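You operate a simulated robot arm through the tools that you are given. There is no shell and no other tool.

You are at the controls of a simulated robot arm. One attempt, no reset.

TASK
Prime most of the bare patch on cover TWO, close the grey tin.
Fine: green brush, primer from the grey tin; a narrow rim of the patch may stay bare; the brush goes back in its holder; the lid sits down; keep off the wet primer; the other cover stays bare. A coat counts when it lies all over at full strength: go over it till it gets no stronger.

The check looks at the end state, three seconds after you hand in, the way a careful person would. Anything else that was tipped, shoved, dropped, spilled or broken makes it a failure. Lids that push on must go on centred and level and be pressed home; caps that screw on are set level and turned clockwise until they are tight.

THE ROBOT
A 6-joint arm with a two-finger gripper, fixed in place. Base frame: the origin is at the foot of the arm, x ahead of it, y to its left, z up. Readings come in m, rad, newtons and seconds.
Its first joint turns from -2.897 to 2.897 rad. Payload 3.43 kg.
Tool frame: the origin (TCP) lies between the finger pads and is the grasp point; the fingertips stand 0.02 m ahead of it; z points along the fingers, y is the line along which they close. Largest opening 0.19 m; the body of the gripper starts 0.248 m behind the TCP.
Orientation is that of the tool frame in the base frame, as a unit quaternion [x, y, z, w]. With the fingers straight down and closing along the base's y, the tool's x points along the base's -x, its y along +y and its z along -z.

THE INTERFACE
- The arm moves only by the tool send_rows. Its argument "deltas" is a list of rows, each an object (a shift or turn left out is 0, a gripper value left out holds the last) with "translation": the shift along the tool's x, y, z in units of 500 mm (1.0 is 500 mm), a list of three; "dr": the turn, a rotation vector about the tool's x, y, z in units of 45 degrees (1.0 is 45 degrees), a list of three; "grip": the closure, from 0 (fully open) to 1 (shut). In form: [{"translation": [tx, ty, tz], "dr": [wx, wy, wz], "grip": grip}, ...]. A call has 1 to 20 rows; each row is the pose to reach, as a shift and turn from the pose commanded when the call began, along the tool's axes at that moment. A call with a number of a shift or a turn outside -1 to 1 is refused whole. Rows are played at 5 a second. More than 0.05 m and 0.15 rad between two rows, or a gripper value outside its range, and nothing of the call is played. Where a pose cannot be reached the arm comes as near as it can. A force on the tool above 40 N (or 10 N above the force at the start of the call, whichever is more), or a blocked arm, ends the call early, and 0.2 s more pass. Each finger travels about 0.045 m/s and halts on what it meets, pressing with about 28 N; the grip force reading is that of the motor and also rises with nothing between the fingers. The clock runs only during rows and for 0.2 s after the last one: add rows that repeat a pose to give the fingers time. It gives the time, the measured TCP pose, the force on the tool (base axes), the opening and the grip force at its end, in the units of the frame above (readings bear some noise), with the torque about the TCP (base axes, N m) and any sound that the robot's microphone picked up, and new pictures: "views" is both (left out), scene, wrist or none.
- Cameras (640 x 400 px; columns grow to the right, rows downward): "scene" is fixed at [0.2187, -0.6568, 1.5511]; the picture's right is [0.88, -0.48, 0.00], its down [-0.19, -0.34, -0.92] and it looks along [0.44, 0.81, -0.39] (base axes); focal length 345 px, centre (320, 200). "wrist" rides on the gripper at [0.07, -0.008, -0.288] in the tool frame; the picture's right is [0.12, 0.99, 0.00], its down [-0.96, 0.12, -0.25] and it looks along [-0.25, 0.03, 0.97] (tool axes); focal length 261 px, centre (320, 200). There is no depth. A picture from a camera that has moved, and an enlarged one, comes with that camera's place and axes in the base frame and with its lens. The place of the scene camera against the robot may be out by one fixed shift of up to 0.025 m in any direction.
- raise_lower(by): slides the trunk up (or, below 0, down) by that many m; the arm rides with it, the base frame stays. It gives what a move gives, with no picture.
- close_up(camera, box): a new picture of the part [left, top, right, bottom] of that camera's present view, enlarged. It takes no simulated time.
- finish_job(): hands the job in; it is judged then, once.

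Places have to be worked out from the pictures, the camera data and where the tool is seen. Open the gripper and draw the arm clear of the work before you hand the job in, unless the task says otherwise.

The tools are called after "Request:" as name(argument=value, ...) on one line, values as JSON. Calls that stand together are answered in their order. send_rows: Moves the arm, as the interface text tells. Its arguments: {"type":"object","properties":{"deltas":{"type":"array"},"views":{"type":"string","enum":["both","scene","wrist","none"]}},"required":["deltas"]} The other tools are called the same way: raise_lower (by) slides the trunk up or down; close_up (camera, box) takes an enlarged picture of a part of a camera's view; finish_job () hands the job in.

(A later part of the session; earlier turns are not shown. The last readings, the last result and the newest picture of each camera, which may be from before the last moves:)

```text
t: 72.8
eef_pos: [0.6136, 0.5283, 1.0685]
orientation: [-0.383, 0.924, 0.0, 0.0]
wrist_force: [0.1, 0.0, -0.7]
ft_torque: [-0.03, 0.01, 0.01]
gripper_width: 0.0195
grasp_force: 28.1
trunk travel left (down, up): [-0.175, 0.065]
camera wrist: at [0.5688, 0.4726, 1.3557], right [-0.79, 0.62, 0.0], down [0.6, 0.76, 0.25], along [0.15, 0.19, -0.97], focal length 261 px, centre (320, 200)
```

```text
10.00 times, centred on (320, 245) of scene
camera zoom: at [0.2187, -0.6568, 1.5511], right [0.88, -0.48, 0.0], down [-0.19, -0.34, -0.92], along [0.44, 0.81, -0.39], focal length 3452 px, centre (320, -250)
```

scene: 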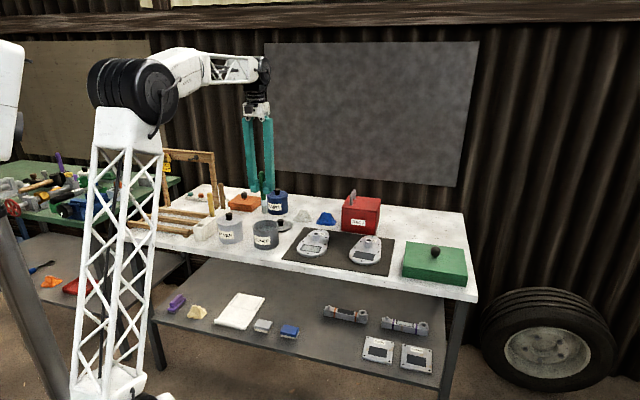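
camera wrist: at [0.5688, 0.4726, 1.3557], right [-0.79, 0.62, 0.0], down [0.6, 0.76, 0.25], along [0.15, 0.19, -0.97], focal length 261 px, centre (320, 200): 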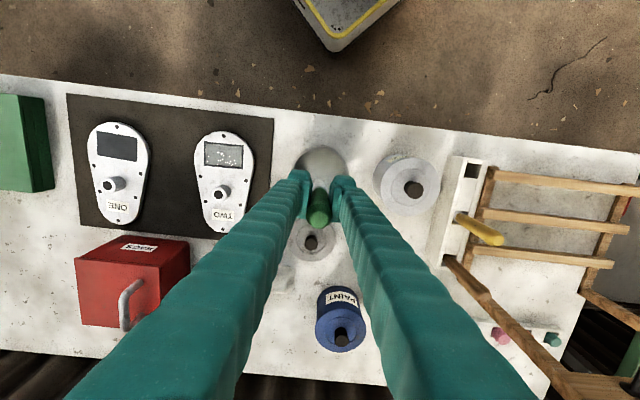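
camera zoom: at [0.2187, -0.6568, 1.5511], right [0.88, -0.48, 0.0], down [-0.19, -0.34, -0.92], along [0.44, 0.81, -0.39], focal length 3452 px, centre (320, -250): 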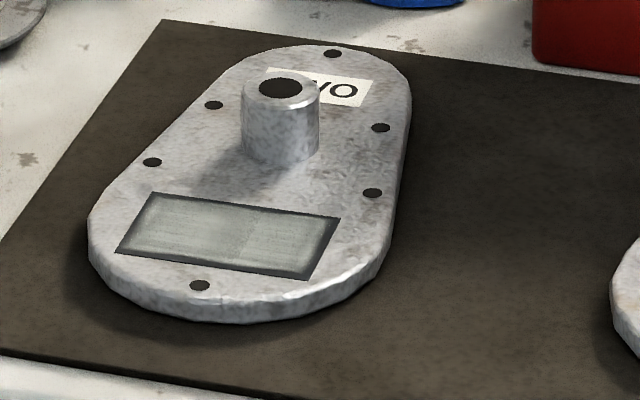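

The coat looks identical to the first round, including the rim, so the later passes changed nothing. Either the brush wasn't really reloaded or the coat is already at its limit. I'll check the bristles closely.

Request:
close_up(camera="scene", box=[250, 185, 280, 220])

Request:
close_up(camera="wrist", box=[290, 140, 350, 190])

```text
11.43 times, centred on (265, 202) of scene
camera zoom: at [0.2187, -0.6568, 1.5511], right [0.88, -0.48, 0.0], down [-0.19, -0.34, -0.92], along [0.44, 0.81, -0.39], focal length 3945 px, centre (949, 171)
```

zoom: 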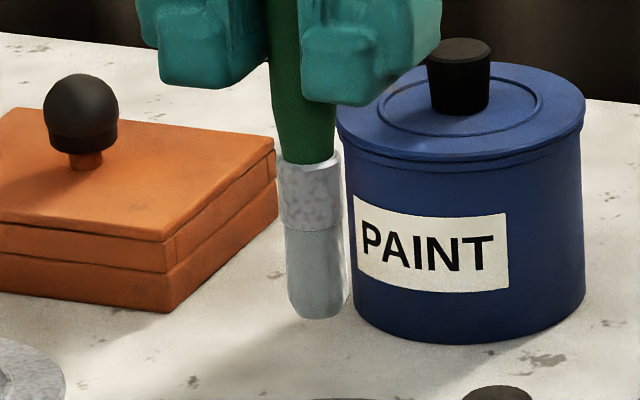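

```text
8.00 times, centred on (320, 165) of wrist
camera zoom: at [0.5688, 0.4726, 1.3557], right [-0.79, 0.62, 0.0], down [0.6, 0.76, 0.25], along [0.15, 0.19, -0.97], focal length 2085 px, centre (320, 480)
```

zoom: 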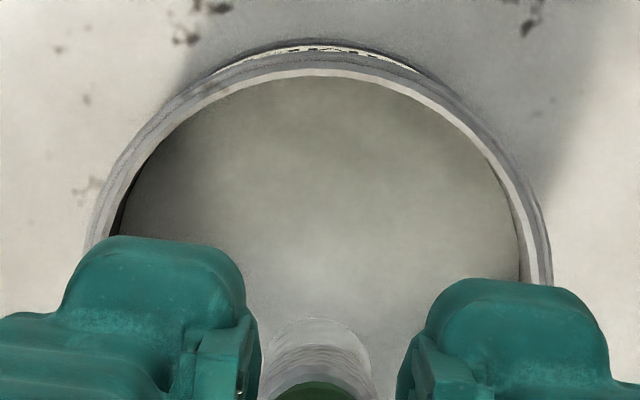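

The bristles still look coated. As a test I'll dip again more firmly, about 15 N as in the first dip, so I can compare one clean stroke afterwards.

Request:
send_rows(deltas=[{"translation": [0, 0.003, 0.06]}, {"translation": [0, 0.003, 0.12]}, {"translation": [0, 0.003, 0.155]}, {"translation": [0, 0.003, 0.166]}, {"translation": [0, 0.003, 0.1696]}, {"translation": [0, 0.003, 0.1696]}], views="none")

```text
t: 74.2
eef_pos: [0.613, 0.5295, 0.9847]
orientation: [-0.383, 0.924, 0.0, 0.001]
wrist_force: [-1.1, 0.6, 13.2]
ft_torque: [0.01, -0.05, 0.0]
gripper_width: 0.0194
grasp_force: 28.1
trunk travel left (down, up): [-0.175, 0.065]
```

13 N contact in the tin. I'll hold it there with slightly more pressure for a second, then lift and carry to the patch front edge.

Request:
send_rows(deltas=[{"translation": [0, 0, 0.0012]}, {"translation": [0, 0, 0.0012]}, {"translation": [0, 0, 0.0012]}, {"translation": [0, 0, 0.0012]}, {"translation": [0, 0, 0.0012]}], views="none")

```text
t: 75.4
eef_pos: [0.6127, 0.5288, 0.9851]
orientation: [-0.383, 0.924, 0.001, 0.001]
wrist_force: [1.5, 1.8, 29.1]
ft_torque: [0.28, -0.33, 0.03]
gripper_width: 0.0195
grasp_force: 28.4
trunk travel left (down, up): [-0.175, 0.065]
```

29 N, so the bristles are well into the primer. I'll lift, pause, and carry over to hover at the patch.

Request:
send_rows(deltas=[{"translation": [0, 0, -0.03]}, {"translation": [0, 0, -0.08]}, {"translation": [0, 0, -0.171]}, {"translation": [0, 0, -0.171]}, {"translation": [0, 0, -0.171]}, {"translation": [0, 0, -0.171]}, {"translation": [0.006, -0.08, -0.171]}, {"translation": [0.012, -0.16, -0.171]}, {"translation": [0.02, -0.24, -0.171]}, {"translation": [0.028, -0.32, -0.171]}, {"translation": [0.034, -0.385, -0.171]}, {"translation": [0.034, -0.385, -0.1]}, {"translation": [0.034, -0.385, -0.03]}, {"translation": [0.034, -0.385, 0.03]}, {"translation": [0.034, -0.385, 0.065]}, {"translation": [0.034, -0.385, 0.0728]}, {"translation": [0.034, -0.385, 0.0728]}], views="wrist")

Request:
close_up(camera="scene", box=[295, 215, 345, 265])

Request:
close_up(camera="wrist", box=[270, 140, 370, 230])

```text
t: 79.0
eef_pos: [0.7377, 0.3815, 0.947]
orientation: [-0.383, 0.924, -0.001, 0.0]
wrist_force: [-0.9, -0.5, -1.0]
ft_torque: [-0.01, 0.0, 0.01]
gripper_width: 0.0194
grasp_force: 28.6
trunk travel left (down, up): [-0.175, 0.065]
camera wrist: at [0.6927, 0.3249, 1.2343], right [-0.79, 0.62, 0.0], down [0.6, 0.76, 0.25], along [0.15, 0.19, -0.97], focal length 261 px, centre (320, 200)
```

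wrist: 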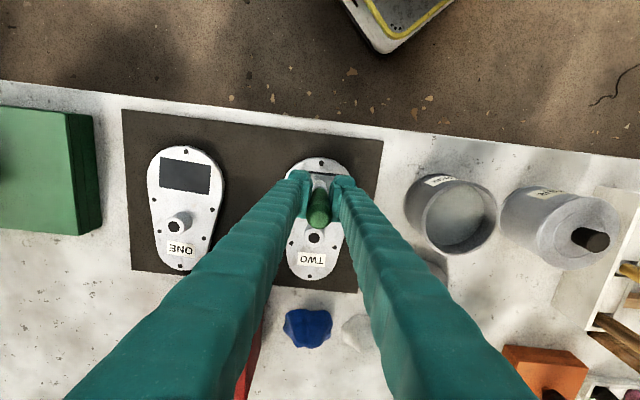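

```text
8.00 times, centred on (320, 240) of scene
camera zoom: at [0.2187, -0.6568, 1.5511], right [0.88, -0.48, 0.0], down [-0.19, -0.34, -0.92], along [0.44, 0.81, -0.39], focal length 2762 px, centre (320, -120)
```

zoom: 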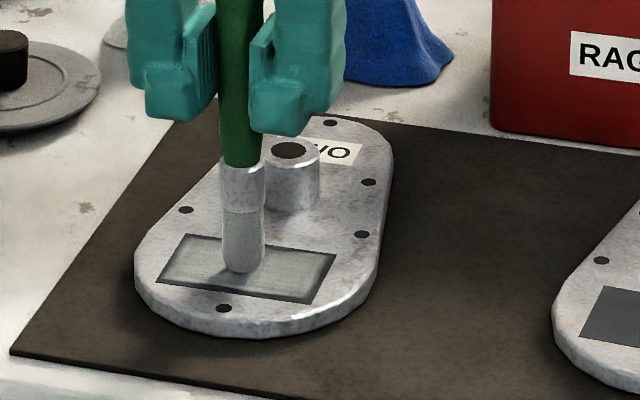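

```text
4.44 times, centred on (320, 185) of wrist
camera zoom: at [0.6927, 0.3249, 1.2343], right [-0.79, 0.62, 0.0], down [0.6, 0.76, 0.25], along [0.15, 0.19, -0.97], focal length 1158 px, centre (320, 267)
```

zoom: 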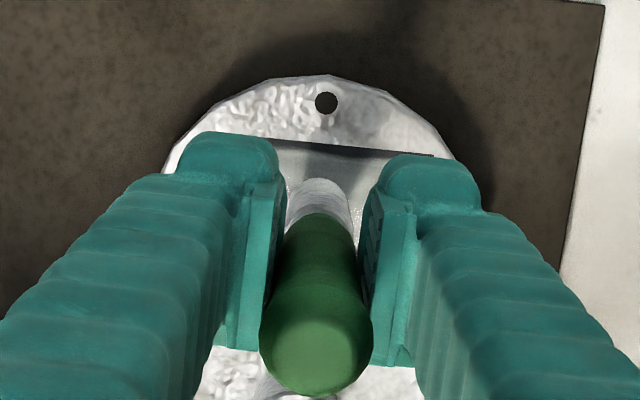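

Now a single test stroke along the front edge, left to right, in light contact. Then I'll see whether the front rim changes.

Request:
send_rows(deltas=[{"translation": [0.023, 0.046, 0]}, {"translation": [0.023, 0.046, 0.006]}, {"translation": [0.023, 0.046, 0.009]}, {"translation": [0.023, 0.03, 0.0095]}, {"translation": [0.023, 0.014, 0.0095]}, {"translation": [0.023, -0.002, 0.0095]}, {"translation": [0.023, -0.018, 0.0095]}], views="none")

Request:
close_up(camera="scene", box=[295, 225, 345, 265])

```text
t: 80.6
eef_pos: [0.7347, 0.3662, 0.9423]
orientation: [-0.382, 0.924, 0.0, 0.0]
wrist_force: [-0.2, 1.2, 5.1]
ft_torque: [0.06, 0.03, -0.03]
gripper_width: 0.0196
grasp_force: 27.9
trunk travel left (down, up): [-0.175, 0.065]
```

```text
10.00 times, centred on (320, 245) of scene
camera zoom: at [0.2187, -0.6568, 1.5511], right [0.88, -0.48, 0.0], down [-0.19, -0.34, -0.92], along [0.44, 0.81, -0.39], focal length 3452 px, centre (320, -250)
```

zoom: 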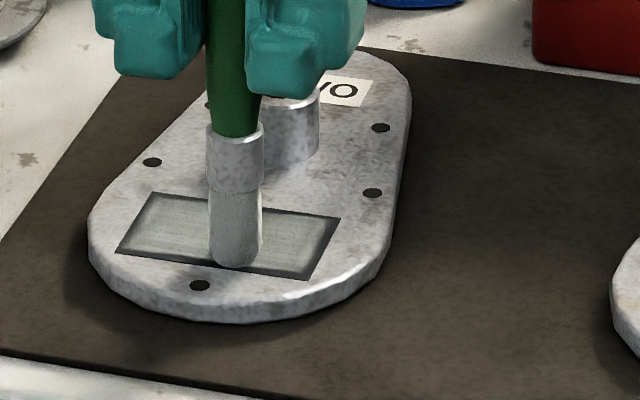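

Mid-stroke force is a good 5 N, with the bristles at the front edge. I'll carry this pass around the whole border and then through the centre.

Request:
send_rows(deltas=[{"translation": [0, -0.016, 0]}, {"translation": [0, -0.032, 0]}, {"translation": [0, -0.046, 0]}, {"translation": [-0.016, -0.046, 0]}, {"translation": [-0.033, -0.046, 0]}, {"translation": [-0.05, -0.046, 0]}, {"translation": [-0.05, -0.03, 0]}, {"translation": [-0.05, -0.012, 0]}, {"translation": [-0.05, 0.006, 0]}, {"translation": [-0.05, 0.024, 0]}, {"translation": [-0.05, 0.045, 0]}, {"translation": [-0.05, 0.066, 0]}, {"translation": [-0.05, 0.066, 0]}], views="none")

Request:
close_up(camera="scene", box=[295, 225, 345, 265])

```text
t: 83.4
eef_pos: [0.7298, 0.4083, 0.9424]
orientation: [-0.382, 0.924, 0.001, 0.0]
wrist_force: [1.3, 0.3, 2.6]
ft_torque: [0.02, -0.05, 0.03]
gripper_width: 0.0195
grasp_force: 27.6
trunk travel left (down, up): [-0.175, 0.065]
```

```text
10.00 times, centred on (320, 245) of scene
camera zoom: at [0.2187, -0.6568, 1.5511], right [0.88, -0.48, 0.0], down [-0.19, -0.34, -0.92], along [0.44, 0.81, -0.39], focal length 3452 px, centre (320, -250)
```

zoom: 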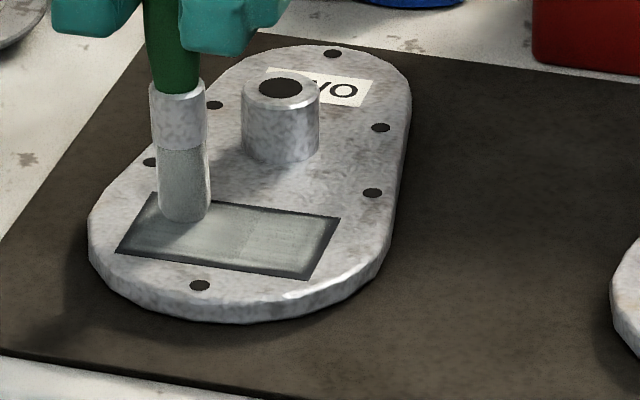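

Contact was kept at 2.6 N. I'll finish down the left side, then one central pass, and lift to inspect from the same viewpoint as before.

Request:
send_rows(deltas=[{"translation": [0.017, 0, 0]}, {"translation": [0.034, 0, 0]}, {"translation": [0.048, 0, 0]}, {"translation": [0.025, -0.02, 0]}, {"translation": [0.025, -0.045, 0]}, {"translation": [0.025, -0.07, 0]}, {"translation": [0.025, -0.09, 0]}, {"translation": [0.025, -0.112, 0]}, {"translation": [0.035, -0.112, -0.02]}, {"translation": [0.035, -0.112, -0.08]}, {"translation": [0.03, -0.08, -0.16]}, {"translation": [0.02, 0.0, -0.22]}, {"translation": [0.01, 0.09, -0.253]}, {"translation": [0.0, 0.18, -0.253]}, {"translation": [-0.004, 0.26, -0.253]}, {"translation": [-0.007, 0.337, -0.253]}, {"translation": [-0.007, 0.337, -0.253]}], views="wrist")

Request:
close_up(camera="wrist", box=[192, 128, 256, 178])

Request:
close_up(camera="scene", box=[295, 225, 345, 265])

```text
refused: row 12 steps farther than a row can; nothing moved
```

```text
8.00 times, centred on (224, 153) of wrist
camera zoom: at [0.6848, 0.3523, 1.2294], right [-0.79, 0.62, 0.0], down [0.6, 0.76, 0.25], along [0.15, 0.19, -0.97], focal length 2085 px, centre (1088, 576)
```

zoom: 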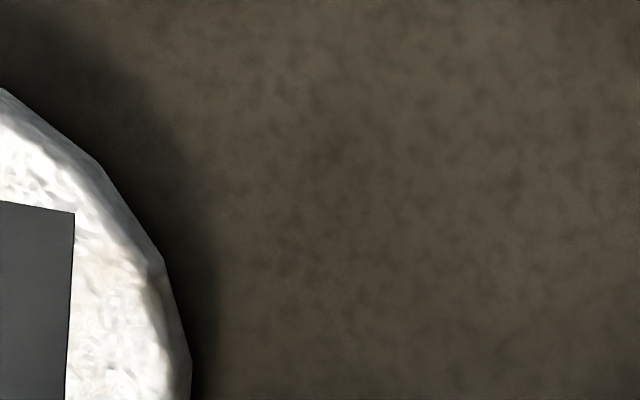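

```text
10.00 times, centred on (320, 245) of scene
camera zoom: at [0.2187, -0.6568, 1.5511], right [0.88, -0.48, 0.0], down [-0.19, -0.34, -0.92], along [0.44, 0.81, -0.39], focal length 3452 px, centre (320, -250)
```

zoom: 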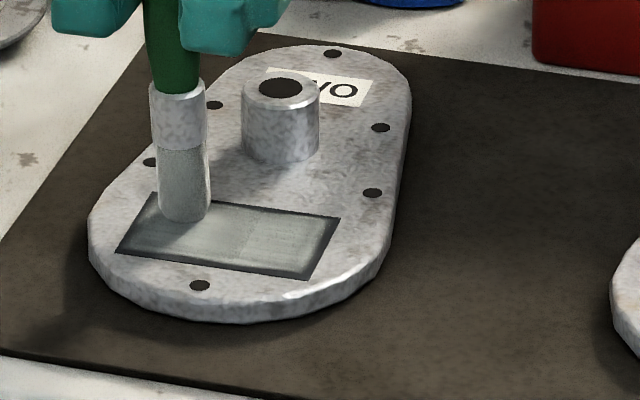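

The call was refused for one over-long row, so nothing moved. I'll resend it with smaller steps.

Request:
send_rows(deltas=[{"translation": [0.017, 0, 0]}, {"translation": [0.034, 0, 0]}, {"translation": [0.048, 0, 0]}, {"translation": [0.025, -0.02, 0]}, {"translation": [0.025, -0.045, 0]}, {"translation": [0.025, -0.07, 0]}, {"translation": [0.025, -0.09, 0]}, {"translation": [0.025, -0.112, 0]}, {"translation": [0.03, -0.112, -0.03]}, {"translation": [0.03, -0.112, -0.1]}, {"translation": [0.03, -0.112, -0.18]}, {"translation": [0.03, -0.08, -0.253]}, {"translation": [0.02, 0.01, -0.253]}, {"translation": [0.01, 0.1, -0.253]}, {"translation": [0.0, 0.19, -0.253]}, {"translation": [-0.004, 0.27, -0.253]}, {"translation": [-0.007, 0.337, -0.253]}, {"translation": [-0.007, 0.337, -0.253]}], views="wrist")

Request:
close_up(camera="wrist", box=[192, 128, 256, 178])

Request:
close_up(camera="scene", box=[295, 225, 345, 265])

```text
t: 87.2
eef_pos: [0.6125, 0.5294, 1.068]
orientation: [-0.383, 0.924, 0.0, 0.0]
wrist_force: [-0.1, 0.1, 0.0]
ft_torque: [-0.02, 0.02, 0.01]
gripper_width: 0.0198
grasp_force: 27.9
trunk travel left (down, up): [-0.175, 0.065]
camera wrist: at [0.5686, 0.4739, 1.3555], right [-0.79, 0.62, 0.0], down [0.6, 0.76, 0.25], along [0.15, 0.19, -0.97], focal length 261 px, centre (320, 200)
```

wrist: 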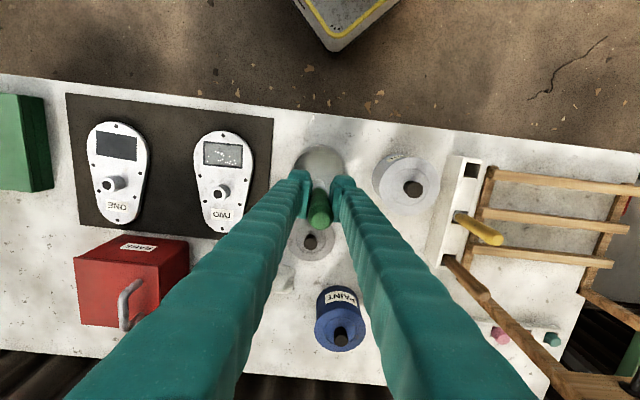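

```text
8.00 times, centred on (224, 153) of wrist
camera zoom: at [0.5686, 0.4739, 1.3555], right [-0.79, 0.62, 0.0], down [0.6, 0.76, 0.25], along [0.15, 0.19, -0.97], focal length 2085 px, centre (1088, 576)
```

zoom: 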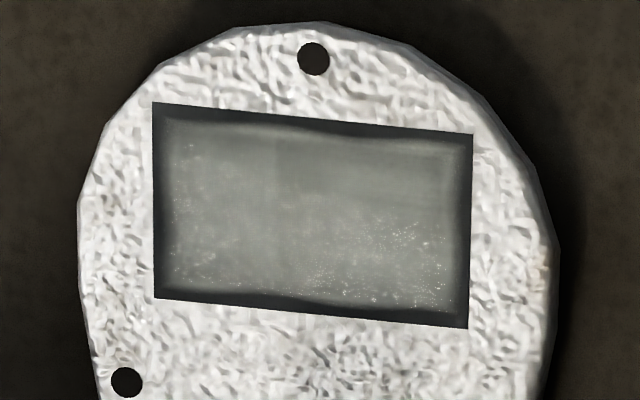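

```text
10.00 times, centred on (320, 245) of scene
camera zoom: at [0.2187, -0.6568, 1.5511], right [0.88, -0.48, 0.0], down [-0.19, -0.34, -0.92], along [0.44, 0.81, -0.39], focal length 3452 px, centre (320, -250)
```

zoom: 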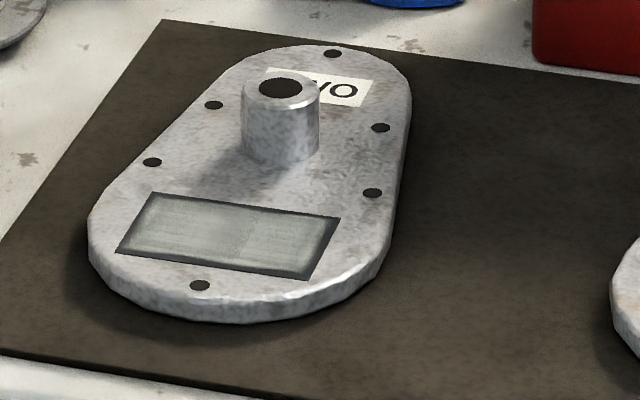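

Still no change after a fresh, firm load, and the coat is uniform with the same narrow edge line, so it's at full strength. Now I'll carry the brush back over the holder's empty slot, whose centre I computed at R=-0.215, B=0.770 with the top at z≈0.887, and measure the alignment there.

Request:
send_rows(deltas=[{"translation": [0, 0, -0.03]}, {"translation": [0.013, 0.077, -0.03]}, {"translation": [0.027, 0.155, -0.03]}, {"translation": [0.04, 0.232, -0.03]}, {"translation": [0.054, 0.309, -0.03]}, {"translation": [0.067, 0.386, -0.03]}, {"translation": [0.081, 0.464, -0.03]}, {"translation": [0.0944, 0.541, -0.03]}, {"translation": [0.0944, 0.541, -0.03]}, {"translation": [0.0944, 0.541, -0.03]}])

Request:
close_up(camera="wrist", box=[280, 140, 360, 230])

Request:
close_up(camera="scene", box=[165, 170, 245, 250])

```text
t: 89.4
eef_pos: [0.3872, 0.6871, 1.0833]
orientation: [-0.382, 0.924, 0.0, 0.0]
wrist_force: [-0.4, 0.8, 0.0]
ft_torque: [0.02, -0.01, 0.0]
gripper_width: 0.0198
grasp_force: 27.7
trunk travel left (down, up): [-0.175, 0.065]
camera wrist: at [0.3438, 0.6319, 1.3709], right [-0.79, 0.62, 0.0], down [0.6, 0.76, 0.25], along [0.15, 0.19, -0.97], focal length 261 px, centre (320, 200)
```

scene: 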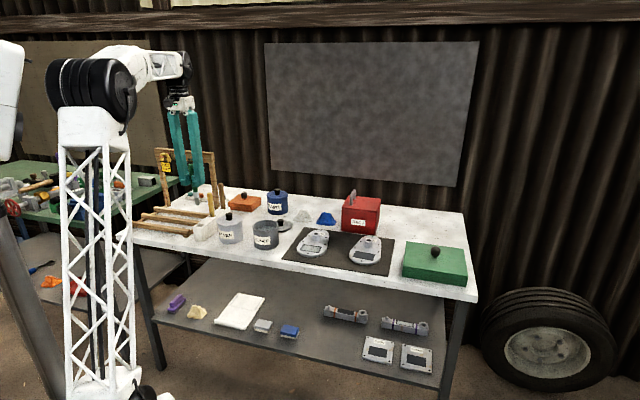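
wrist: 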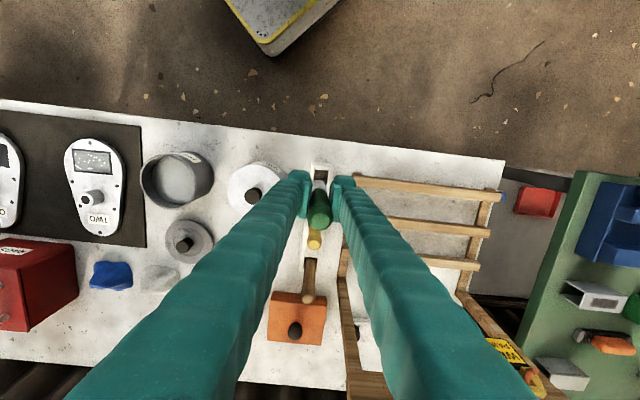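

```text
4.44 times, centred on (320, 185) of wrist
camera zoom: at [0.3438, 0.6319, 1.3709], right [-0.79, 0.62, 0.0], down [0.6, 0.76, 0.25], along [0.15, 0.19, -0.97], focal length 1158 px, centre (320, 267)
```

zoom: 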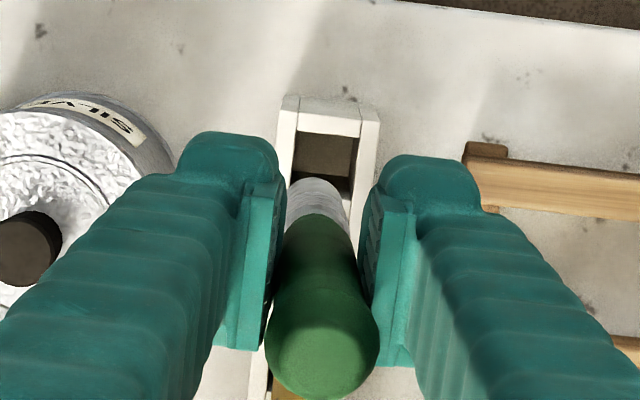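

```text
5.00 times, centred on (205, 210) of scene
camera zoom: at [0.2187, -0.6568, 1.5511], right [0.88, -0.48, 0.0], down [-0.19, -0.34, -0.92], along [0.44, 0.81, -0.39], focal length 1726 px, centre (895, 150)
```

zoom: 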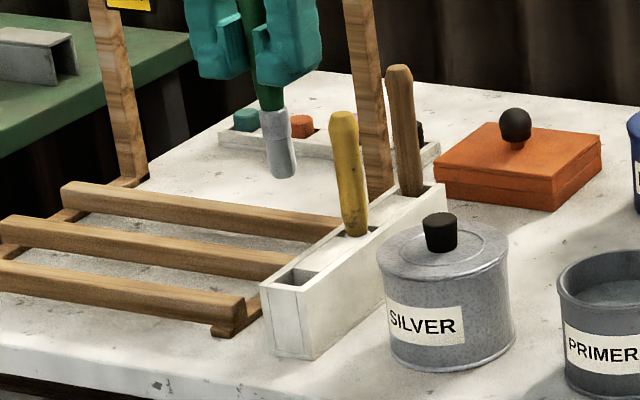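

I'll zoom tighter on the bristle end and slot together to align them.

Request:
close_up(camera="wrist", box=[296, 155, 344, 195])

Request:
close_up(camera="scene", box=[180, 160, 230, 235])

```text
10.00 times, centred on (320, 175) of wrist
camera zoom: at [0.3438, 0.6319, 1.3709], right [-0.79, 0.62, 0.0], down [0.6, 0.76, 0.25], along [0.15, 0.19, -0.97], focal length 2606 px, centre (320, 450)
```

zoom: 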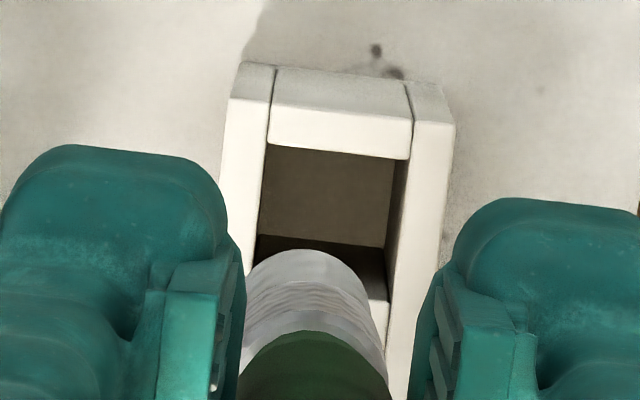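

```text
5.33 times, centred on (205, 198) of scene
camera zoom: at [0.2187, -0.6568, 1.5511], right [0.88, -0.48, 0.0], down [-0.19, -0.34, -0.92], along [0.44, 0.81, -0.39], focal length 1841 px, centre (933, 213)
```

zoom: 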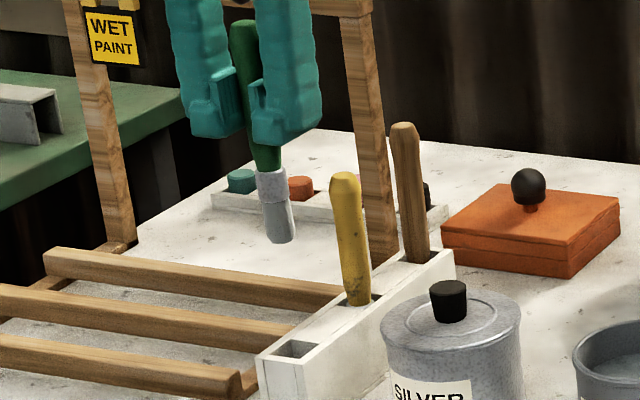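

In this view the bristle centre is at (R=-0.2105, B=0.770) and the slot centre at (-0.2154, 0.770), so I'll shift 5 mm left. I'll lower until the bristle end is just above the slot opening and verify.

Request:
send_rows(deltas=[{"translation": [0, 0.01, 0.03]}, {"translation": [0, 0.01, 0.08]}, {"translation": [0, 0.01, 0.13]}, {"translation": [0, 0.01, 0.158]}, {"translation": [0, 0.01, 0.158]}, {"translation": [0, 0.01, 0.158]}], views="none")

Request:
close_up(camera="wrist", box=[296, 155, 344, 195])

Request:
close_up(camera="scene", box=[180, 185, 230, 250])

```text
t: 90.8
eef_pos: [0.3855, 0.6914, 1.0048]
orientation: [-0.383, 0.924, 0.0, 0.0]
wrist_force: [0.6, 0.2, -0.2]
ft_torque: [0.02, -0.04, 0.01]
gripper_width: 0.0197
grasp_force: 27.7
trunk travel left (down, up): [-0.175, 0.065]
```

```text
10.00 times, centred on (320, 175) of wrist
camera zoom: at [0.3405, 0.6355, 1.2918], right [-0.79, 0.62, 0.0], down [0.6, 0.76, 0.25], along [0.15, 0.19, -0.97], focal length 2606 px, centre (320, 450)
```

zoom: 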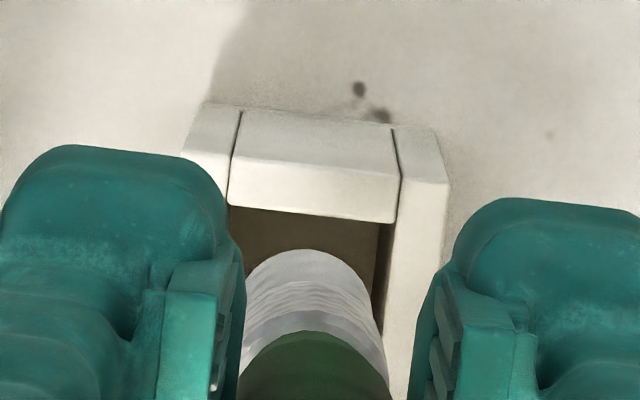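

```text
6.15 times, centred on (205, 218) of scene
camera zoom: at [0.2187, -0.6568, 1.5511], right [0.88, -0.48, 0.0], down [-0.19, -0.34, -0.92], along [0.44, 0.81, -0.39], focal length 2124 px, centre (1028, 92)
```

zoom: 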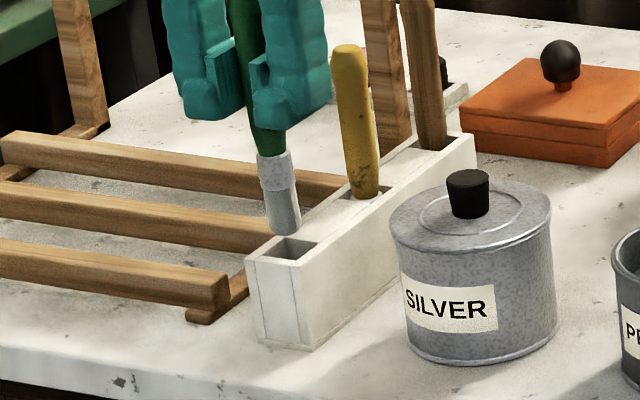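

The bristle end sits over the slot with about 3–4 mm clearance all round. I'll nudge 1 mm back and lower 2.5 cm into the slot while watching the force.

Request:
send_rows(deltas=[{"translation": [-0.002, 0, 0.01]}, {"translation": [-0.002, 0, 0.025]}, {"translation": [-0.002, 0, 0.04]}, {"translation": [-0.002, 0, 0.05]}, {"translation": [-0.002, 0, 0.05]}], views="none")

Request:
close_up(camera="wrist", box=[296, 155, 344, 195])

Request:
close_up(camera="scene", box=[180, 185, 230, 250])

```text
t: 92.0
eef_pos: [0.3857, 0.6919, 0.9791]
orientation: [-0.382, 0.924, 0.0, 0.0]
wrist_force: [0.3, 0.3, -0.6]
ft_torque: [0.02, 0.01, 0.02]
gripper_width: 0.0195
grasp_force: 28.0
trunk travel left (down, up): [-0.175, 0.065]
```

```text
10.00 times, centred on (320, 175) of wrist
camera zoom: at [0.3409, 0.6362, 1.2665], right [-0.79, 0.62, 0.0], down [0.6, 0.76, 0.25], along [0.15, 0.19, -0.97], focal length 2606 px, centre (320, 450)
```

zoom: 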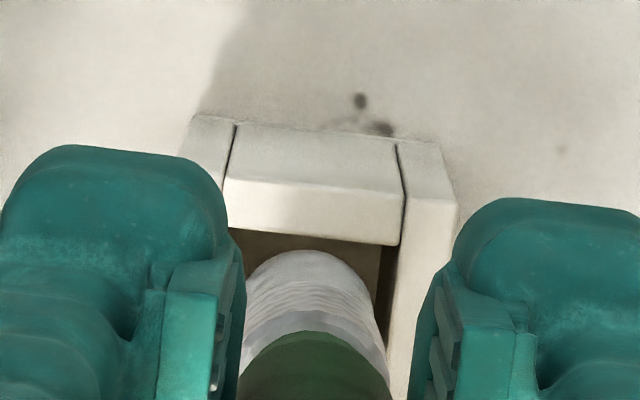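

```text
6.15 times, centred on (205, 218) of scene
camera zoom: at [0.2187, -0.6568, 1.5511], right [0.88, -0.48, 0.0], down [-0.19, -0.34, -0.92], along [0.44, 0.81, -0.39], focal length 2124 px, centre (1028, 92)
```

zoom: 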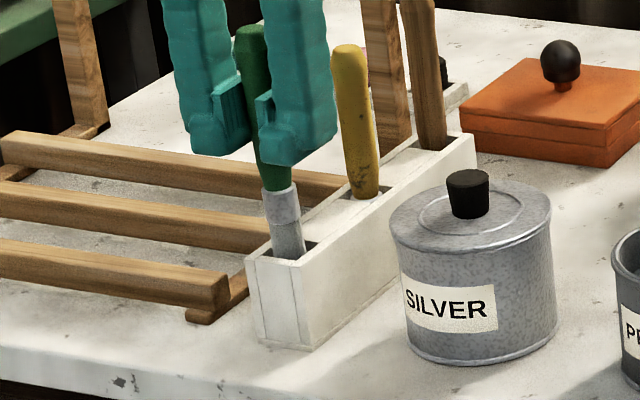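

The bristles are inside the slot with no side force. I'll continue down another 3 cm.

Request:
send_rows(deltas=[{"translation": [0, 0, 0.015]}, {"translation": [0, 0, 0.03]}, {"translation": [0, 0, 0.045]}, {"translation": [0, 0, 0.06]}, {"translation": [0, 0, 0.06]}], views="none")

Request:
close_up(camera="scene", box=[180, 185, 230, 250])

```text
t: 93.2
eef_pos: [0.3846, 0.6922, 0.9495]
orientation: [-0.382, 0.924, -0.001, 0.0]
wrist_force: [-0.4, 0.1, -0.1]
ft_torque: [0.01, -0.01, 0.02]
gripper_width: 0.0197
grasp_force: 27.9
trunk travel left (down, up): [-0.175, 0.065]
```

```text
6.15 times, centred on (205, 218) of scene
camera zoom: at [0.2187, -0.6568, 1.5511], right [0.88, -0.48, 0.0], down [-0.19, -0.34, -0.92], along [0.44, 0.81, -0.39], focal length 2124 px, centre (1028, 92)
```

zoom: 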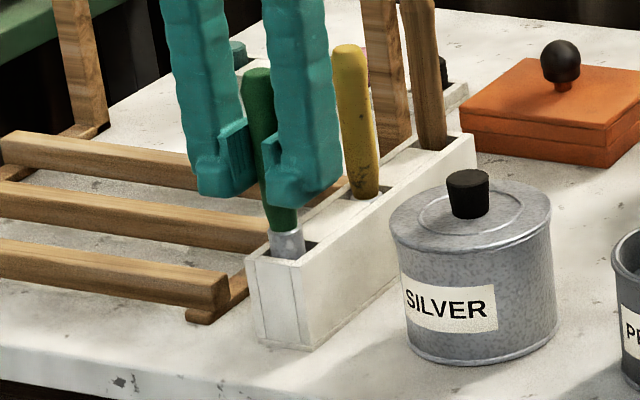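

The ferrule is still about 1.5 cm above the slot. I'll lower another 12 mm.

Request:
send_rows(deltas=[{"translation": [0, 0, 0.01]}, {"translation": [0, 0, 0.018]}, {"translation": [0, 0, 0.024]}, {"translation": [0, 0, 0.024]}], views="none")

Request:
close_up(camera="scene", box=[180, 185, 230, 250])

```text
t: 94.2
eef_pos: [0.3847, 0.6919, 0.9378]
orientation: [-0.383, 0.924, 0.001, 0.0]
wrist_force: [0.0, -0.4, -0.2]
ft_torque: [0.0, -0.02, 0.0]
gripper_width: 0.0197
grasp_force: 27.9
trunk travel left (down, up): [-0.175, 0.065]
```

```text
6.15 times, centred on (205, 218) of scene
camera zoom: at [0.2187, -0.6568, 1.5511], right [0.88, -0.48, 0.0], down [-0.19, -0.34, -0.92], along [0.44, 0.81, -0.39], focal length 2124 px, centre (1028, 92)
```

zoom: 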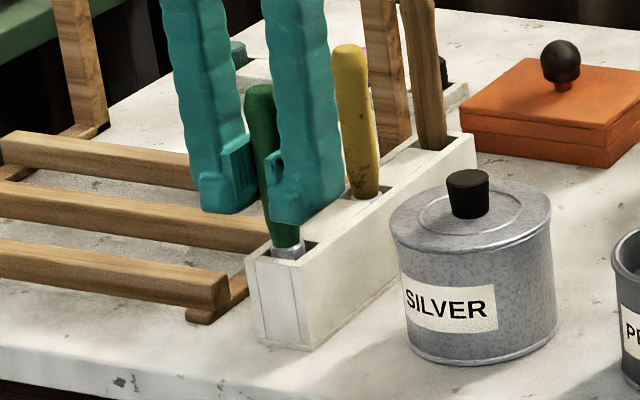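

Almost seated. I'll step down 4 mm more and read the force.

Request:
send_rows(deltas=[{"translation": [0, 0, 0.004]}, {"translation": [0, 0, 0.008]}, {"translation": [0, 0, 0.008]}], views="none")

```text
t: 95.0
eef_pos: [0.3867, 0.6918, 0.9336]
orientation: [-0.382, 0.924, 0.0, 0.0]
wrist_force: [0.1, 0.1, -0.3]
ft_torque: [0.01, -0.01, -0.03]
gripper_width: 0.0196
grasp_force: 27.8
trunk travel left (down, up): [-0.175, 0.065]
```

No contact yet, so another 3 mm.

Request:
send_rows(deltas=[{"translation": [0, 0, 0.003]}, {"translation": [0, 0, 0.006]}, {"translation": [0, 0, 0.006]}], views="none")

Request:
close_up(camera="scene", box=[180, 185, 230, 250])

```text
t: 95.8
eef_pos: [0.386, 0.6927, 0.9312]
orientation: [-0.382, 0.924, 0.0, 0.0]
wrist_force: [-0.1, 0.5, 1.0]
ft_torque: [0.06, -0.08, 0.0]
gripper_width: 0.0196
grasp_force: 27.6
trunk travel left (down, up): [-0.175, 0.065]
```

```text
6.15 times, centred on (205, 218) of scene
camera zoom: at [0.2187, -0.6568, 1.5511], right [0.88, -0.48, 0.0], down [-0.19, -0.34, -0.92], along [0.44, 0.81, -0.39], focal length 2124 px, centre (1028, 92)
```

zoom: 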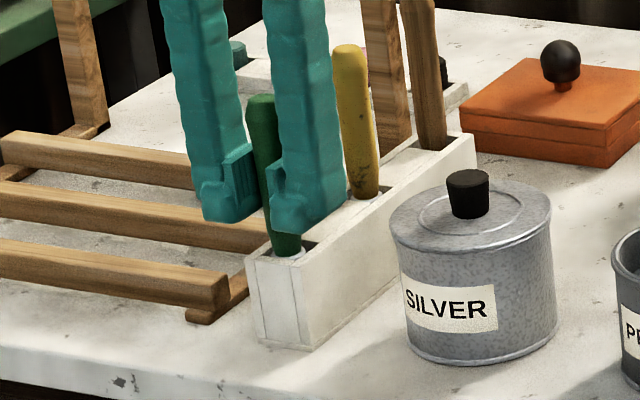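

The brush is just resting on the holder floor (1 N) and the ferrule is level with the slot as it was at the start. I'll open the fingers slightly and then rise straight up.

Request:
send_rows(deltas=[{"grip": 0.85}, {"grip": 0.75}, {"grip": 0.68}, {"grip": 0.68}, {"grip": 0.68}, {"grip": 0.68}], views="wrist")

Request:
close_up(camera="wrist", box=[280, 150, 360, 220])

Request:
close_up(camera="scene", box=[180, 185, 230, 250])

```text
t: 97.2
eef_pos: [0.3853, 0.6922, 0.9306]
orientation: [-0.383, 0.924, -0.001, 0.0]
wrist_force: [0.2, 0.5, -0.4]
ft_torque: [0.01, 0.04, 0.04]
gripper_width: 0.0608
grasp_force: 0.0
trunk travel left (down, up): [-0.175, 0.065]
camera wrist: at [0.3409, 0.6358, 1.2182], right [-0.79, 0.62, 0.0], down [0.6, 0.76, 0.25], along [0.15, 0.19, -0.97], focal length 261 px, centre (320, 200)
```

wrist: 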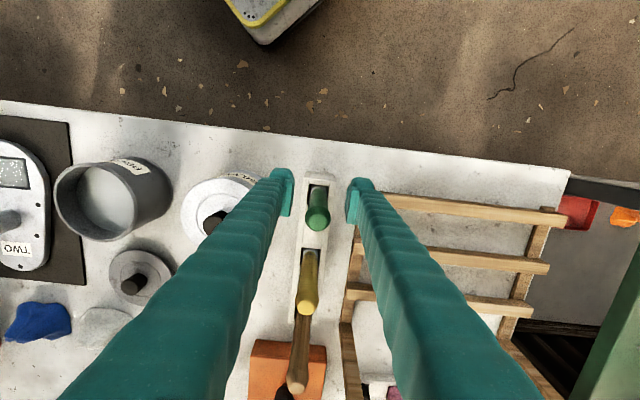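

```text
5.71 times, centred on (320, 185) of wrist
camera zoom: at [0.3409, 0.6358, 1.2182], right [-0.79, 0.62, 0.0], down [0.6, 0.76, 0.25], along [0.15, 0.19, -0.97], focal length 1489 px, centre (320, 286)
```

zoom: 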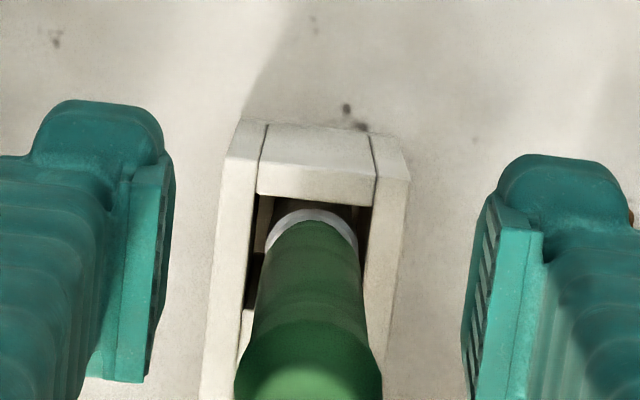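

```text
6.15 times, centred on (205, 218) of scene
camera zoom: at [0.2187, -0.6568, 1.5511], right [0.88, -0.48, 0.0], down [-0.19, -0.34, -0.92], along [0.44, 0.81, -0.39], focal length 2124 px, centre (1028, 92)
```

zoom: 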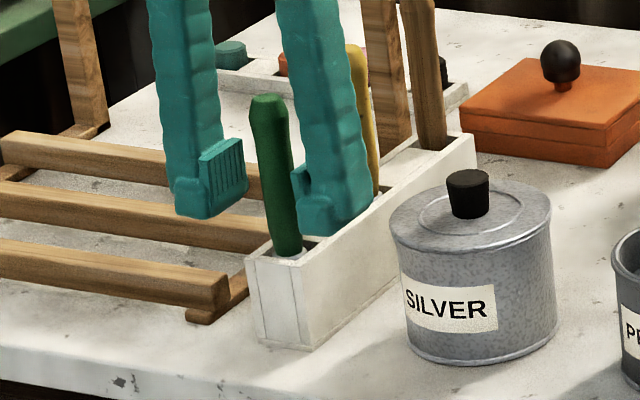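

The green brush stands in its slot. I'll rise straight up clear of the handle and then go over the lid, estimated at R≈0.058, B≈0.96.

Request:
send_rows(deltas=[{"translation": [0, 0, -0.08]}, {"translation": [0, 0, -0.16]}, {"translation": [0, 0, -0.24]}, {"translation": [0, 0, -0.338]}, {"translation": [-0.03, -0.07, -0.338]}, {"translation": [-0.07, -0.14, -0.338]}, {"translation": [-0.115, -0.21, -0.338]}, {"translation": [-0.16, -0.28, -0.338]}, {"translation": [-0.21, -0.35, -0.338]}, {"translation": [-0.26, -0.42, -0.338]}, {"translation": [-0.32, -0.485, -0.338]}, {"translation": [-0.384, -0.549, -0.338]}, {"translation": [-0.384, -0.549, -0.338]}, {"translation": [-0.384, -0.549, -0.338]}])

Request:
close_up(camera="wrist", box=[270, 100, 370, 200])

Request:
close_up(camera="scene", box=[180, 170, 310, 250])

```text
t: 100.2
eef_pos: [0.7148, 0.634, 1.1009]
orientation: [-0.383, 0.924, 0.001, 0.001]
wrist_force: [-0.6, 0.0, 1.2]
ft_torque: [-0.02, -0.01, 0.01]
gripper_width: 0.0605
grasp_force: 0.0
trunk travel left (down, up): [-0.175, 0.065]
camera wrist: at [0.6701, 0.5781, 1.3873], right [-0.79, 0.62, 0.0], down [0.6, 0.76, 0.25], along [0.15, 0.19, -0.97], focal length 261 px, centre (320, 200)
```

scene: 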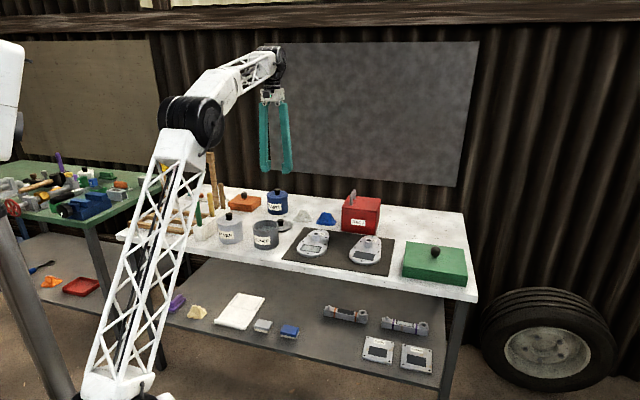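
wrist: 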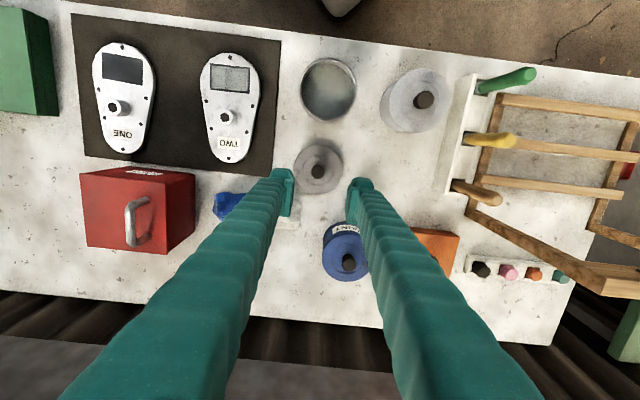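

```text
4.00 times, centred on (320, 150) of wrist
camera zoom: at [0.6701, 0.5781, 1.3873], right [-0.79, 0.62, 0.0], down [0.6, 0.76, 0.25], along [0.15, 0.19, -0.97], focal length 1043 px, centre (320, 400)
```

zoom: 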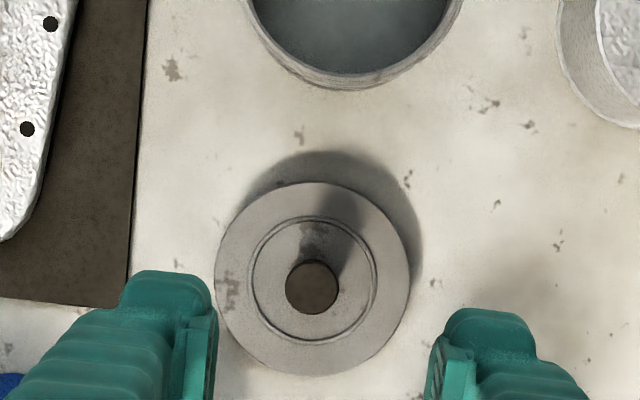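

```text
4.92 times, centred on (245, 210) of scene
camera zoom: at [0.2187, -0.6568, 1.5511], right [0.88, -0.48, 0.0], down [-0.19, -0.34, -0.92], along [0.44, 0.81, -0.39], focal length 1700 px, centre (689, 151)
```

zoom: 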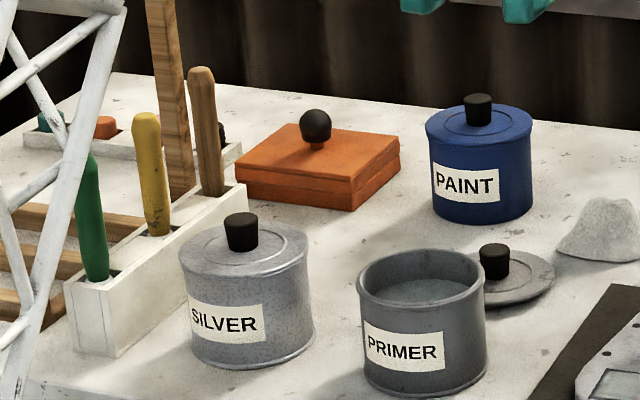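

The lid's knob is at about (R=0.060, B=0.959), with its top at z≈0.862. I'll shift 3–5 mm to centre and descend to TCP z≈0.95 for a closer check.

Request:
send_rows(deltas=[{"translation": [-0.01, -0.006, 0.075]}, {"translation": [-0.01, -0.006, 0.15]}, {"translation": [-0.01, -0.006, 0.225]}, {"translation": [-0.01, -0.006, 0.29]}, {"translation": [-0.01, -0.006, 0.3]}, {"translation": [-0.01, -0.006, 0.3]}], views="wrist")

Request:
close_up(camera="wrist", box=[270, 130, 370, 220])

Request:
close_up(camera="scene", box=[230, 170, 320, 250])

```text
t: 101.6
eef_pos: [0.7221, 0.6346, 0.9504]
orientation: [-0.383, 0.924, 0.001, 0.0]
wrist_force: [0.4, -0.3, -0.9]
ft_torque: [-0.06, 0.03, 0.01]
gripper_width: 0.0609
grasp_force: 0.1
trunk travel left (down, up): [-0.175, 0.065]
camera wrist: at [0.6764, 0.5781, 1.237], right [-0.79, 0.62, 0.0], down [0.6, 0.76, 0.25], along [0.15, 0.19, -0.97], focal length 261 px, centre (320, 200)
```

wrist: 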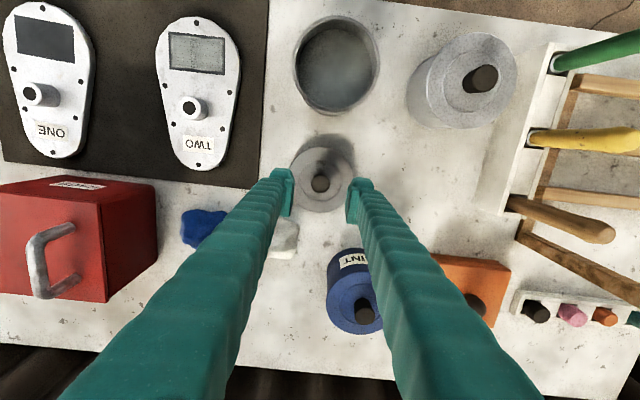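

```text
4.44 times, centred on (320, 175) of wrist
camera zoom: at [0.6764, 0.5781, 1.237], right [-0.79, 0.62, 0.0], down [0.6, 0.76, 0.25], along [0.15, 0.19, -0.97], focal length 1158 px, centre (320, 311)
```

zoom: 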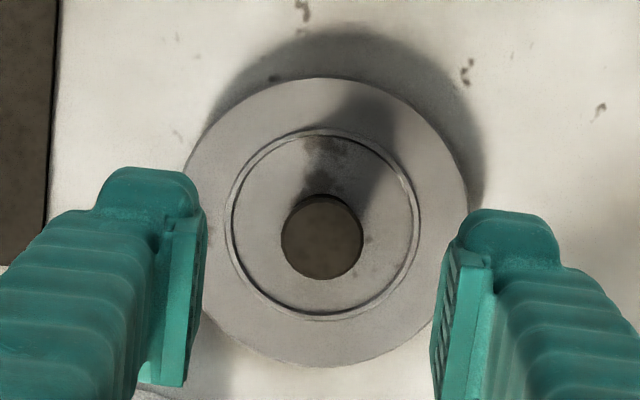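

```text
5.00 times, centred on (275, 210) of scene
camera zoom: at [0.2187, -0.6568, 1.5511], right [0.88, -0.48, 0.0], down [-0.19, -0.34, -0.92], along [0.44, 0.81, -0.39], focal length 1726 px, centre (545, 150)
```

zoom: 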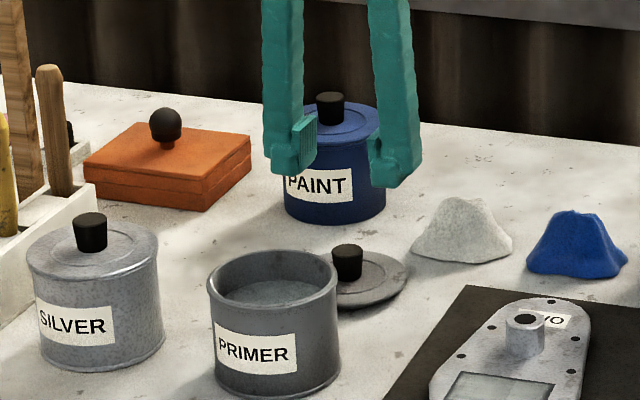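

Closer view puts the knob at (R=0.060, B=0.958), top z≈0.862, about 27 mm wide. I'll correct 1–2 mm and lower to TCP z≈0.860 so the fingertips straddle the knob just above the disc.

Request:
send_rows(deltas=[{"translation": [0.002, 0.003, 0.06]}, {"translation": [0.002, 0.003, 0.12]}, {"translation": [0.002, 0.003, 0.16]}, {"translation": [0.002, 0.003, 0.176]}, {"translation": [0.002, 0.003, 0.176]}, {"translation": [0.002, 0.003, 0.176]}], views="wrist")

Request:
close_up(camera="wrist", box=[270, 140, 370, 220])

Request:
close_up(camera="scene", box=[240, 180, 320, 250])

```text
t: 103.0
eef_pos: [0.7186, 0.6336, 0.8626]
orientation: [-0.383, 0.924, 0.0, 0.0]
wrist_force: [0.1, 0.0, -0.4]
ft_torque: [0.0, -0.02, 0.0]
gripper_width: 0.0607
grasp_force: 0.1
trunk travel left (down, up): [-0.175, 0.065]
camera wrist: at [0.6747, 0.5793, 1.1492], right [-0.79, 0.62, 0.0], down [0.6, 0.76, 0.25], along [0.15, 0.19, -0.97], focal length 261 px, centre (320, 200)
```

wrist: 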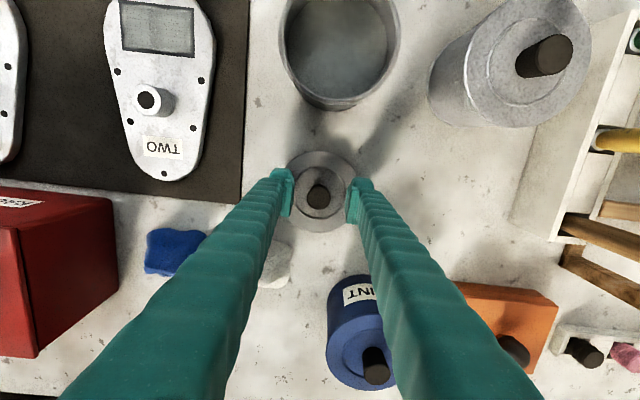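

```text
5.00 times, centred on (320, 180) of wrist
camera zoom: at [0.6747, 0.5793, 1.1492], right [-0.79, 0.62, 0.0], down [0.6, 0.76, 0.25], along [0.15, 0.19, -0.97], focal length 1303 px, centre (320, 300)
```

zoom: 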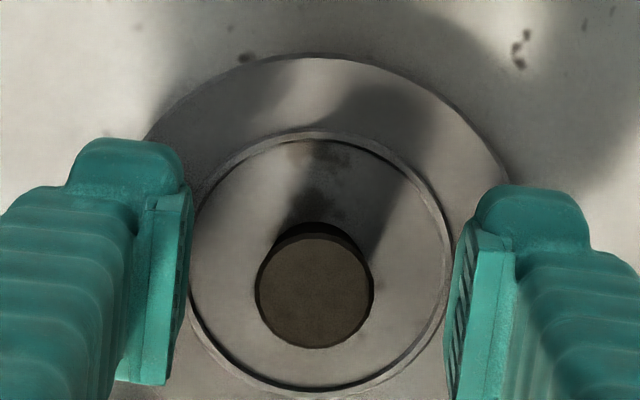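

```text
5.71 times, centred on (280, 215) of scene
camera zoom: at [0.2187, -0.6568, 1.5511], right [0.88, -0.48, 0.0], down [-0.19, -0.34, -0.92], along [0.44, 0.81, -0.39], focal length 1973 px, centre (549, 114)
```

zoom: 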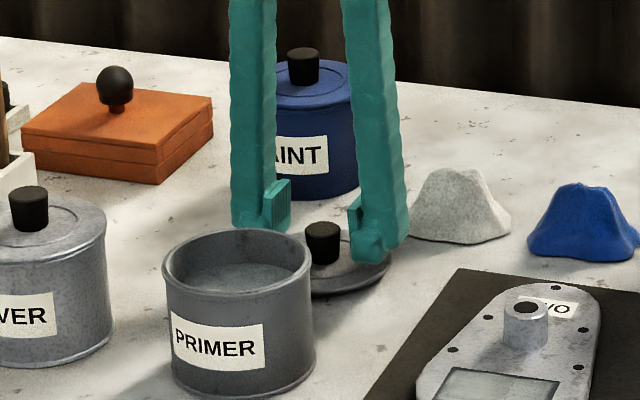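

The knob is centred between the fingers. I'll lower 2 mm more and close on it.

Request:
send_rows(deltas=[{"translation": [0, 0, 0.004]}, {"translation": [0, 0, 0.004], "grip": 0.75}, {"translation": [0, 0, 0.004], "grip": 0.85}, {"translation": [0, 0, 0.004], "grip": 1.0}, {"translation": [0, 0, 0.004], "grip": 1.0}, {"translation": [0, 0, 0.004], "grip": 1.0}, {"translation": [0, 0, 0.004], "grip": 1.0}], views="wrist")

Request:
close_up(camera="wrist", box=[270, 140, 370, 220])

Request:
close_up(camera="scene", box=[240, 180, 320, 250])

```text
t: 104.6
eef_pos: [0.7194, 0.6358, 0.8609]
orientation: [-0.383, 0.924, 0.0, 0.0]
wrist_force: [-0.3, 0.2, -0.3]
ft_torque: [-0.02, -0.05, -0.01]
gripper_width: 0.0254
grasp_force: 27.5
trunk travel left (down, up): [-0.175, 0.065]
camera wrist: at [0.6748, 0.5792, 1.147], right [-0.79, 0.62, 0.0], down [0.6, 0.76, 0.25], along [0.15, 0.19, -0.97], focal length 261 px, centre (320, 200)
```

wrist: 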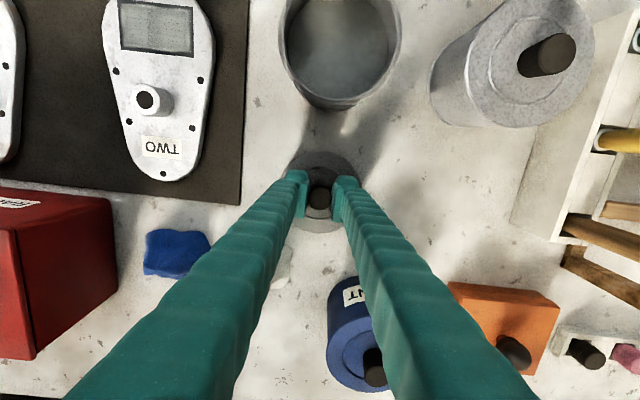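

```text
5.00 times, centred on (320, 180) of wrist
camera zoom: at [0.6748, 0.5792, 1.147], right [-0.79, 0.62, 0.0], down [0.6, 0.76, 0.25], along [0.15, 0.19, -0.97], focal length 1303 px, centre (320, 300)
```

zoom: 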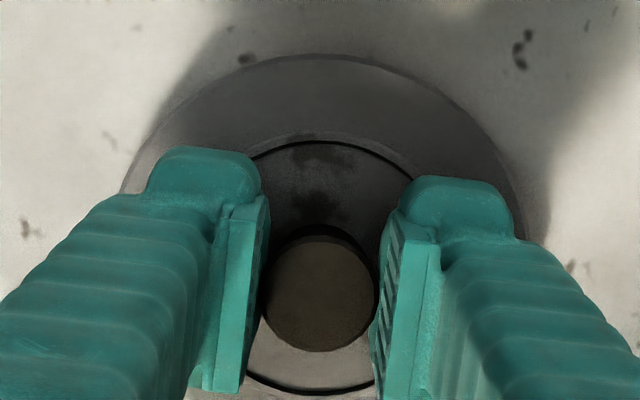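

```text
5.71 times, centred on (280, 215) of scene
camera zoom: at [0.2187, -0.6568, 1.5511], right [0.88, -0.48, 0.0], down [-0.19, -0.34, -0.92], along [0.44, 0.81, -0.39], focal length 1973 px, centre (549, 114)
```

zoom: 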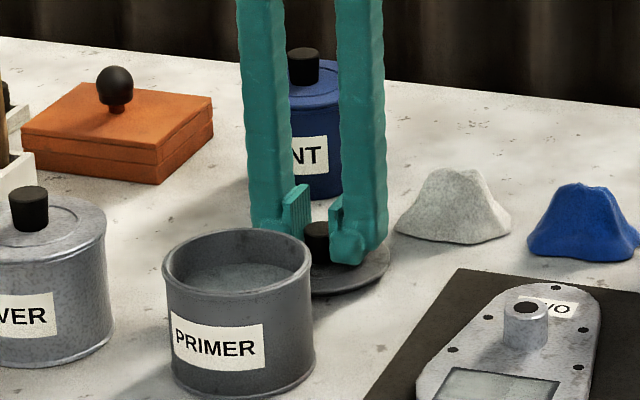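

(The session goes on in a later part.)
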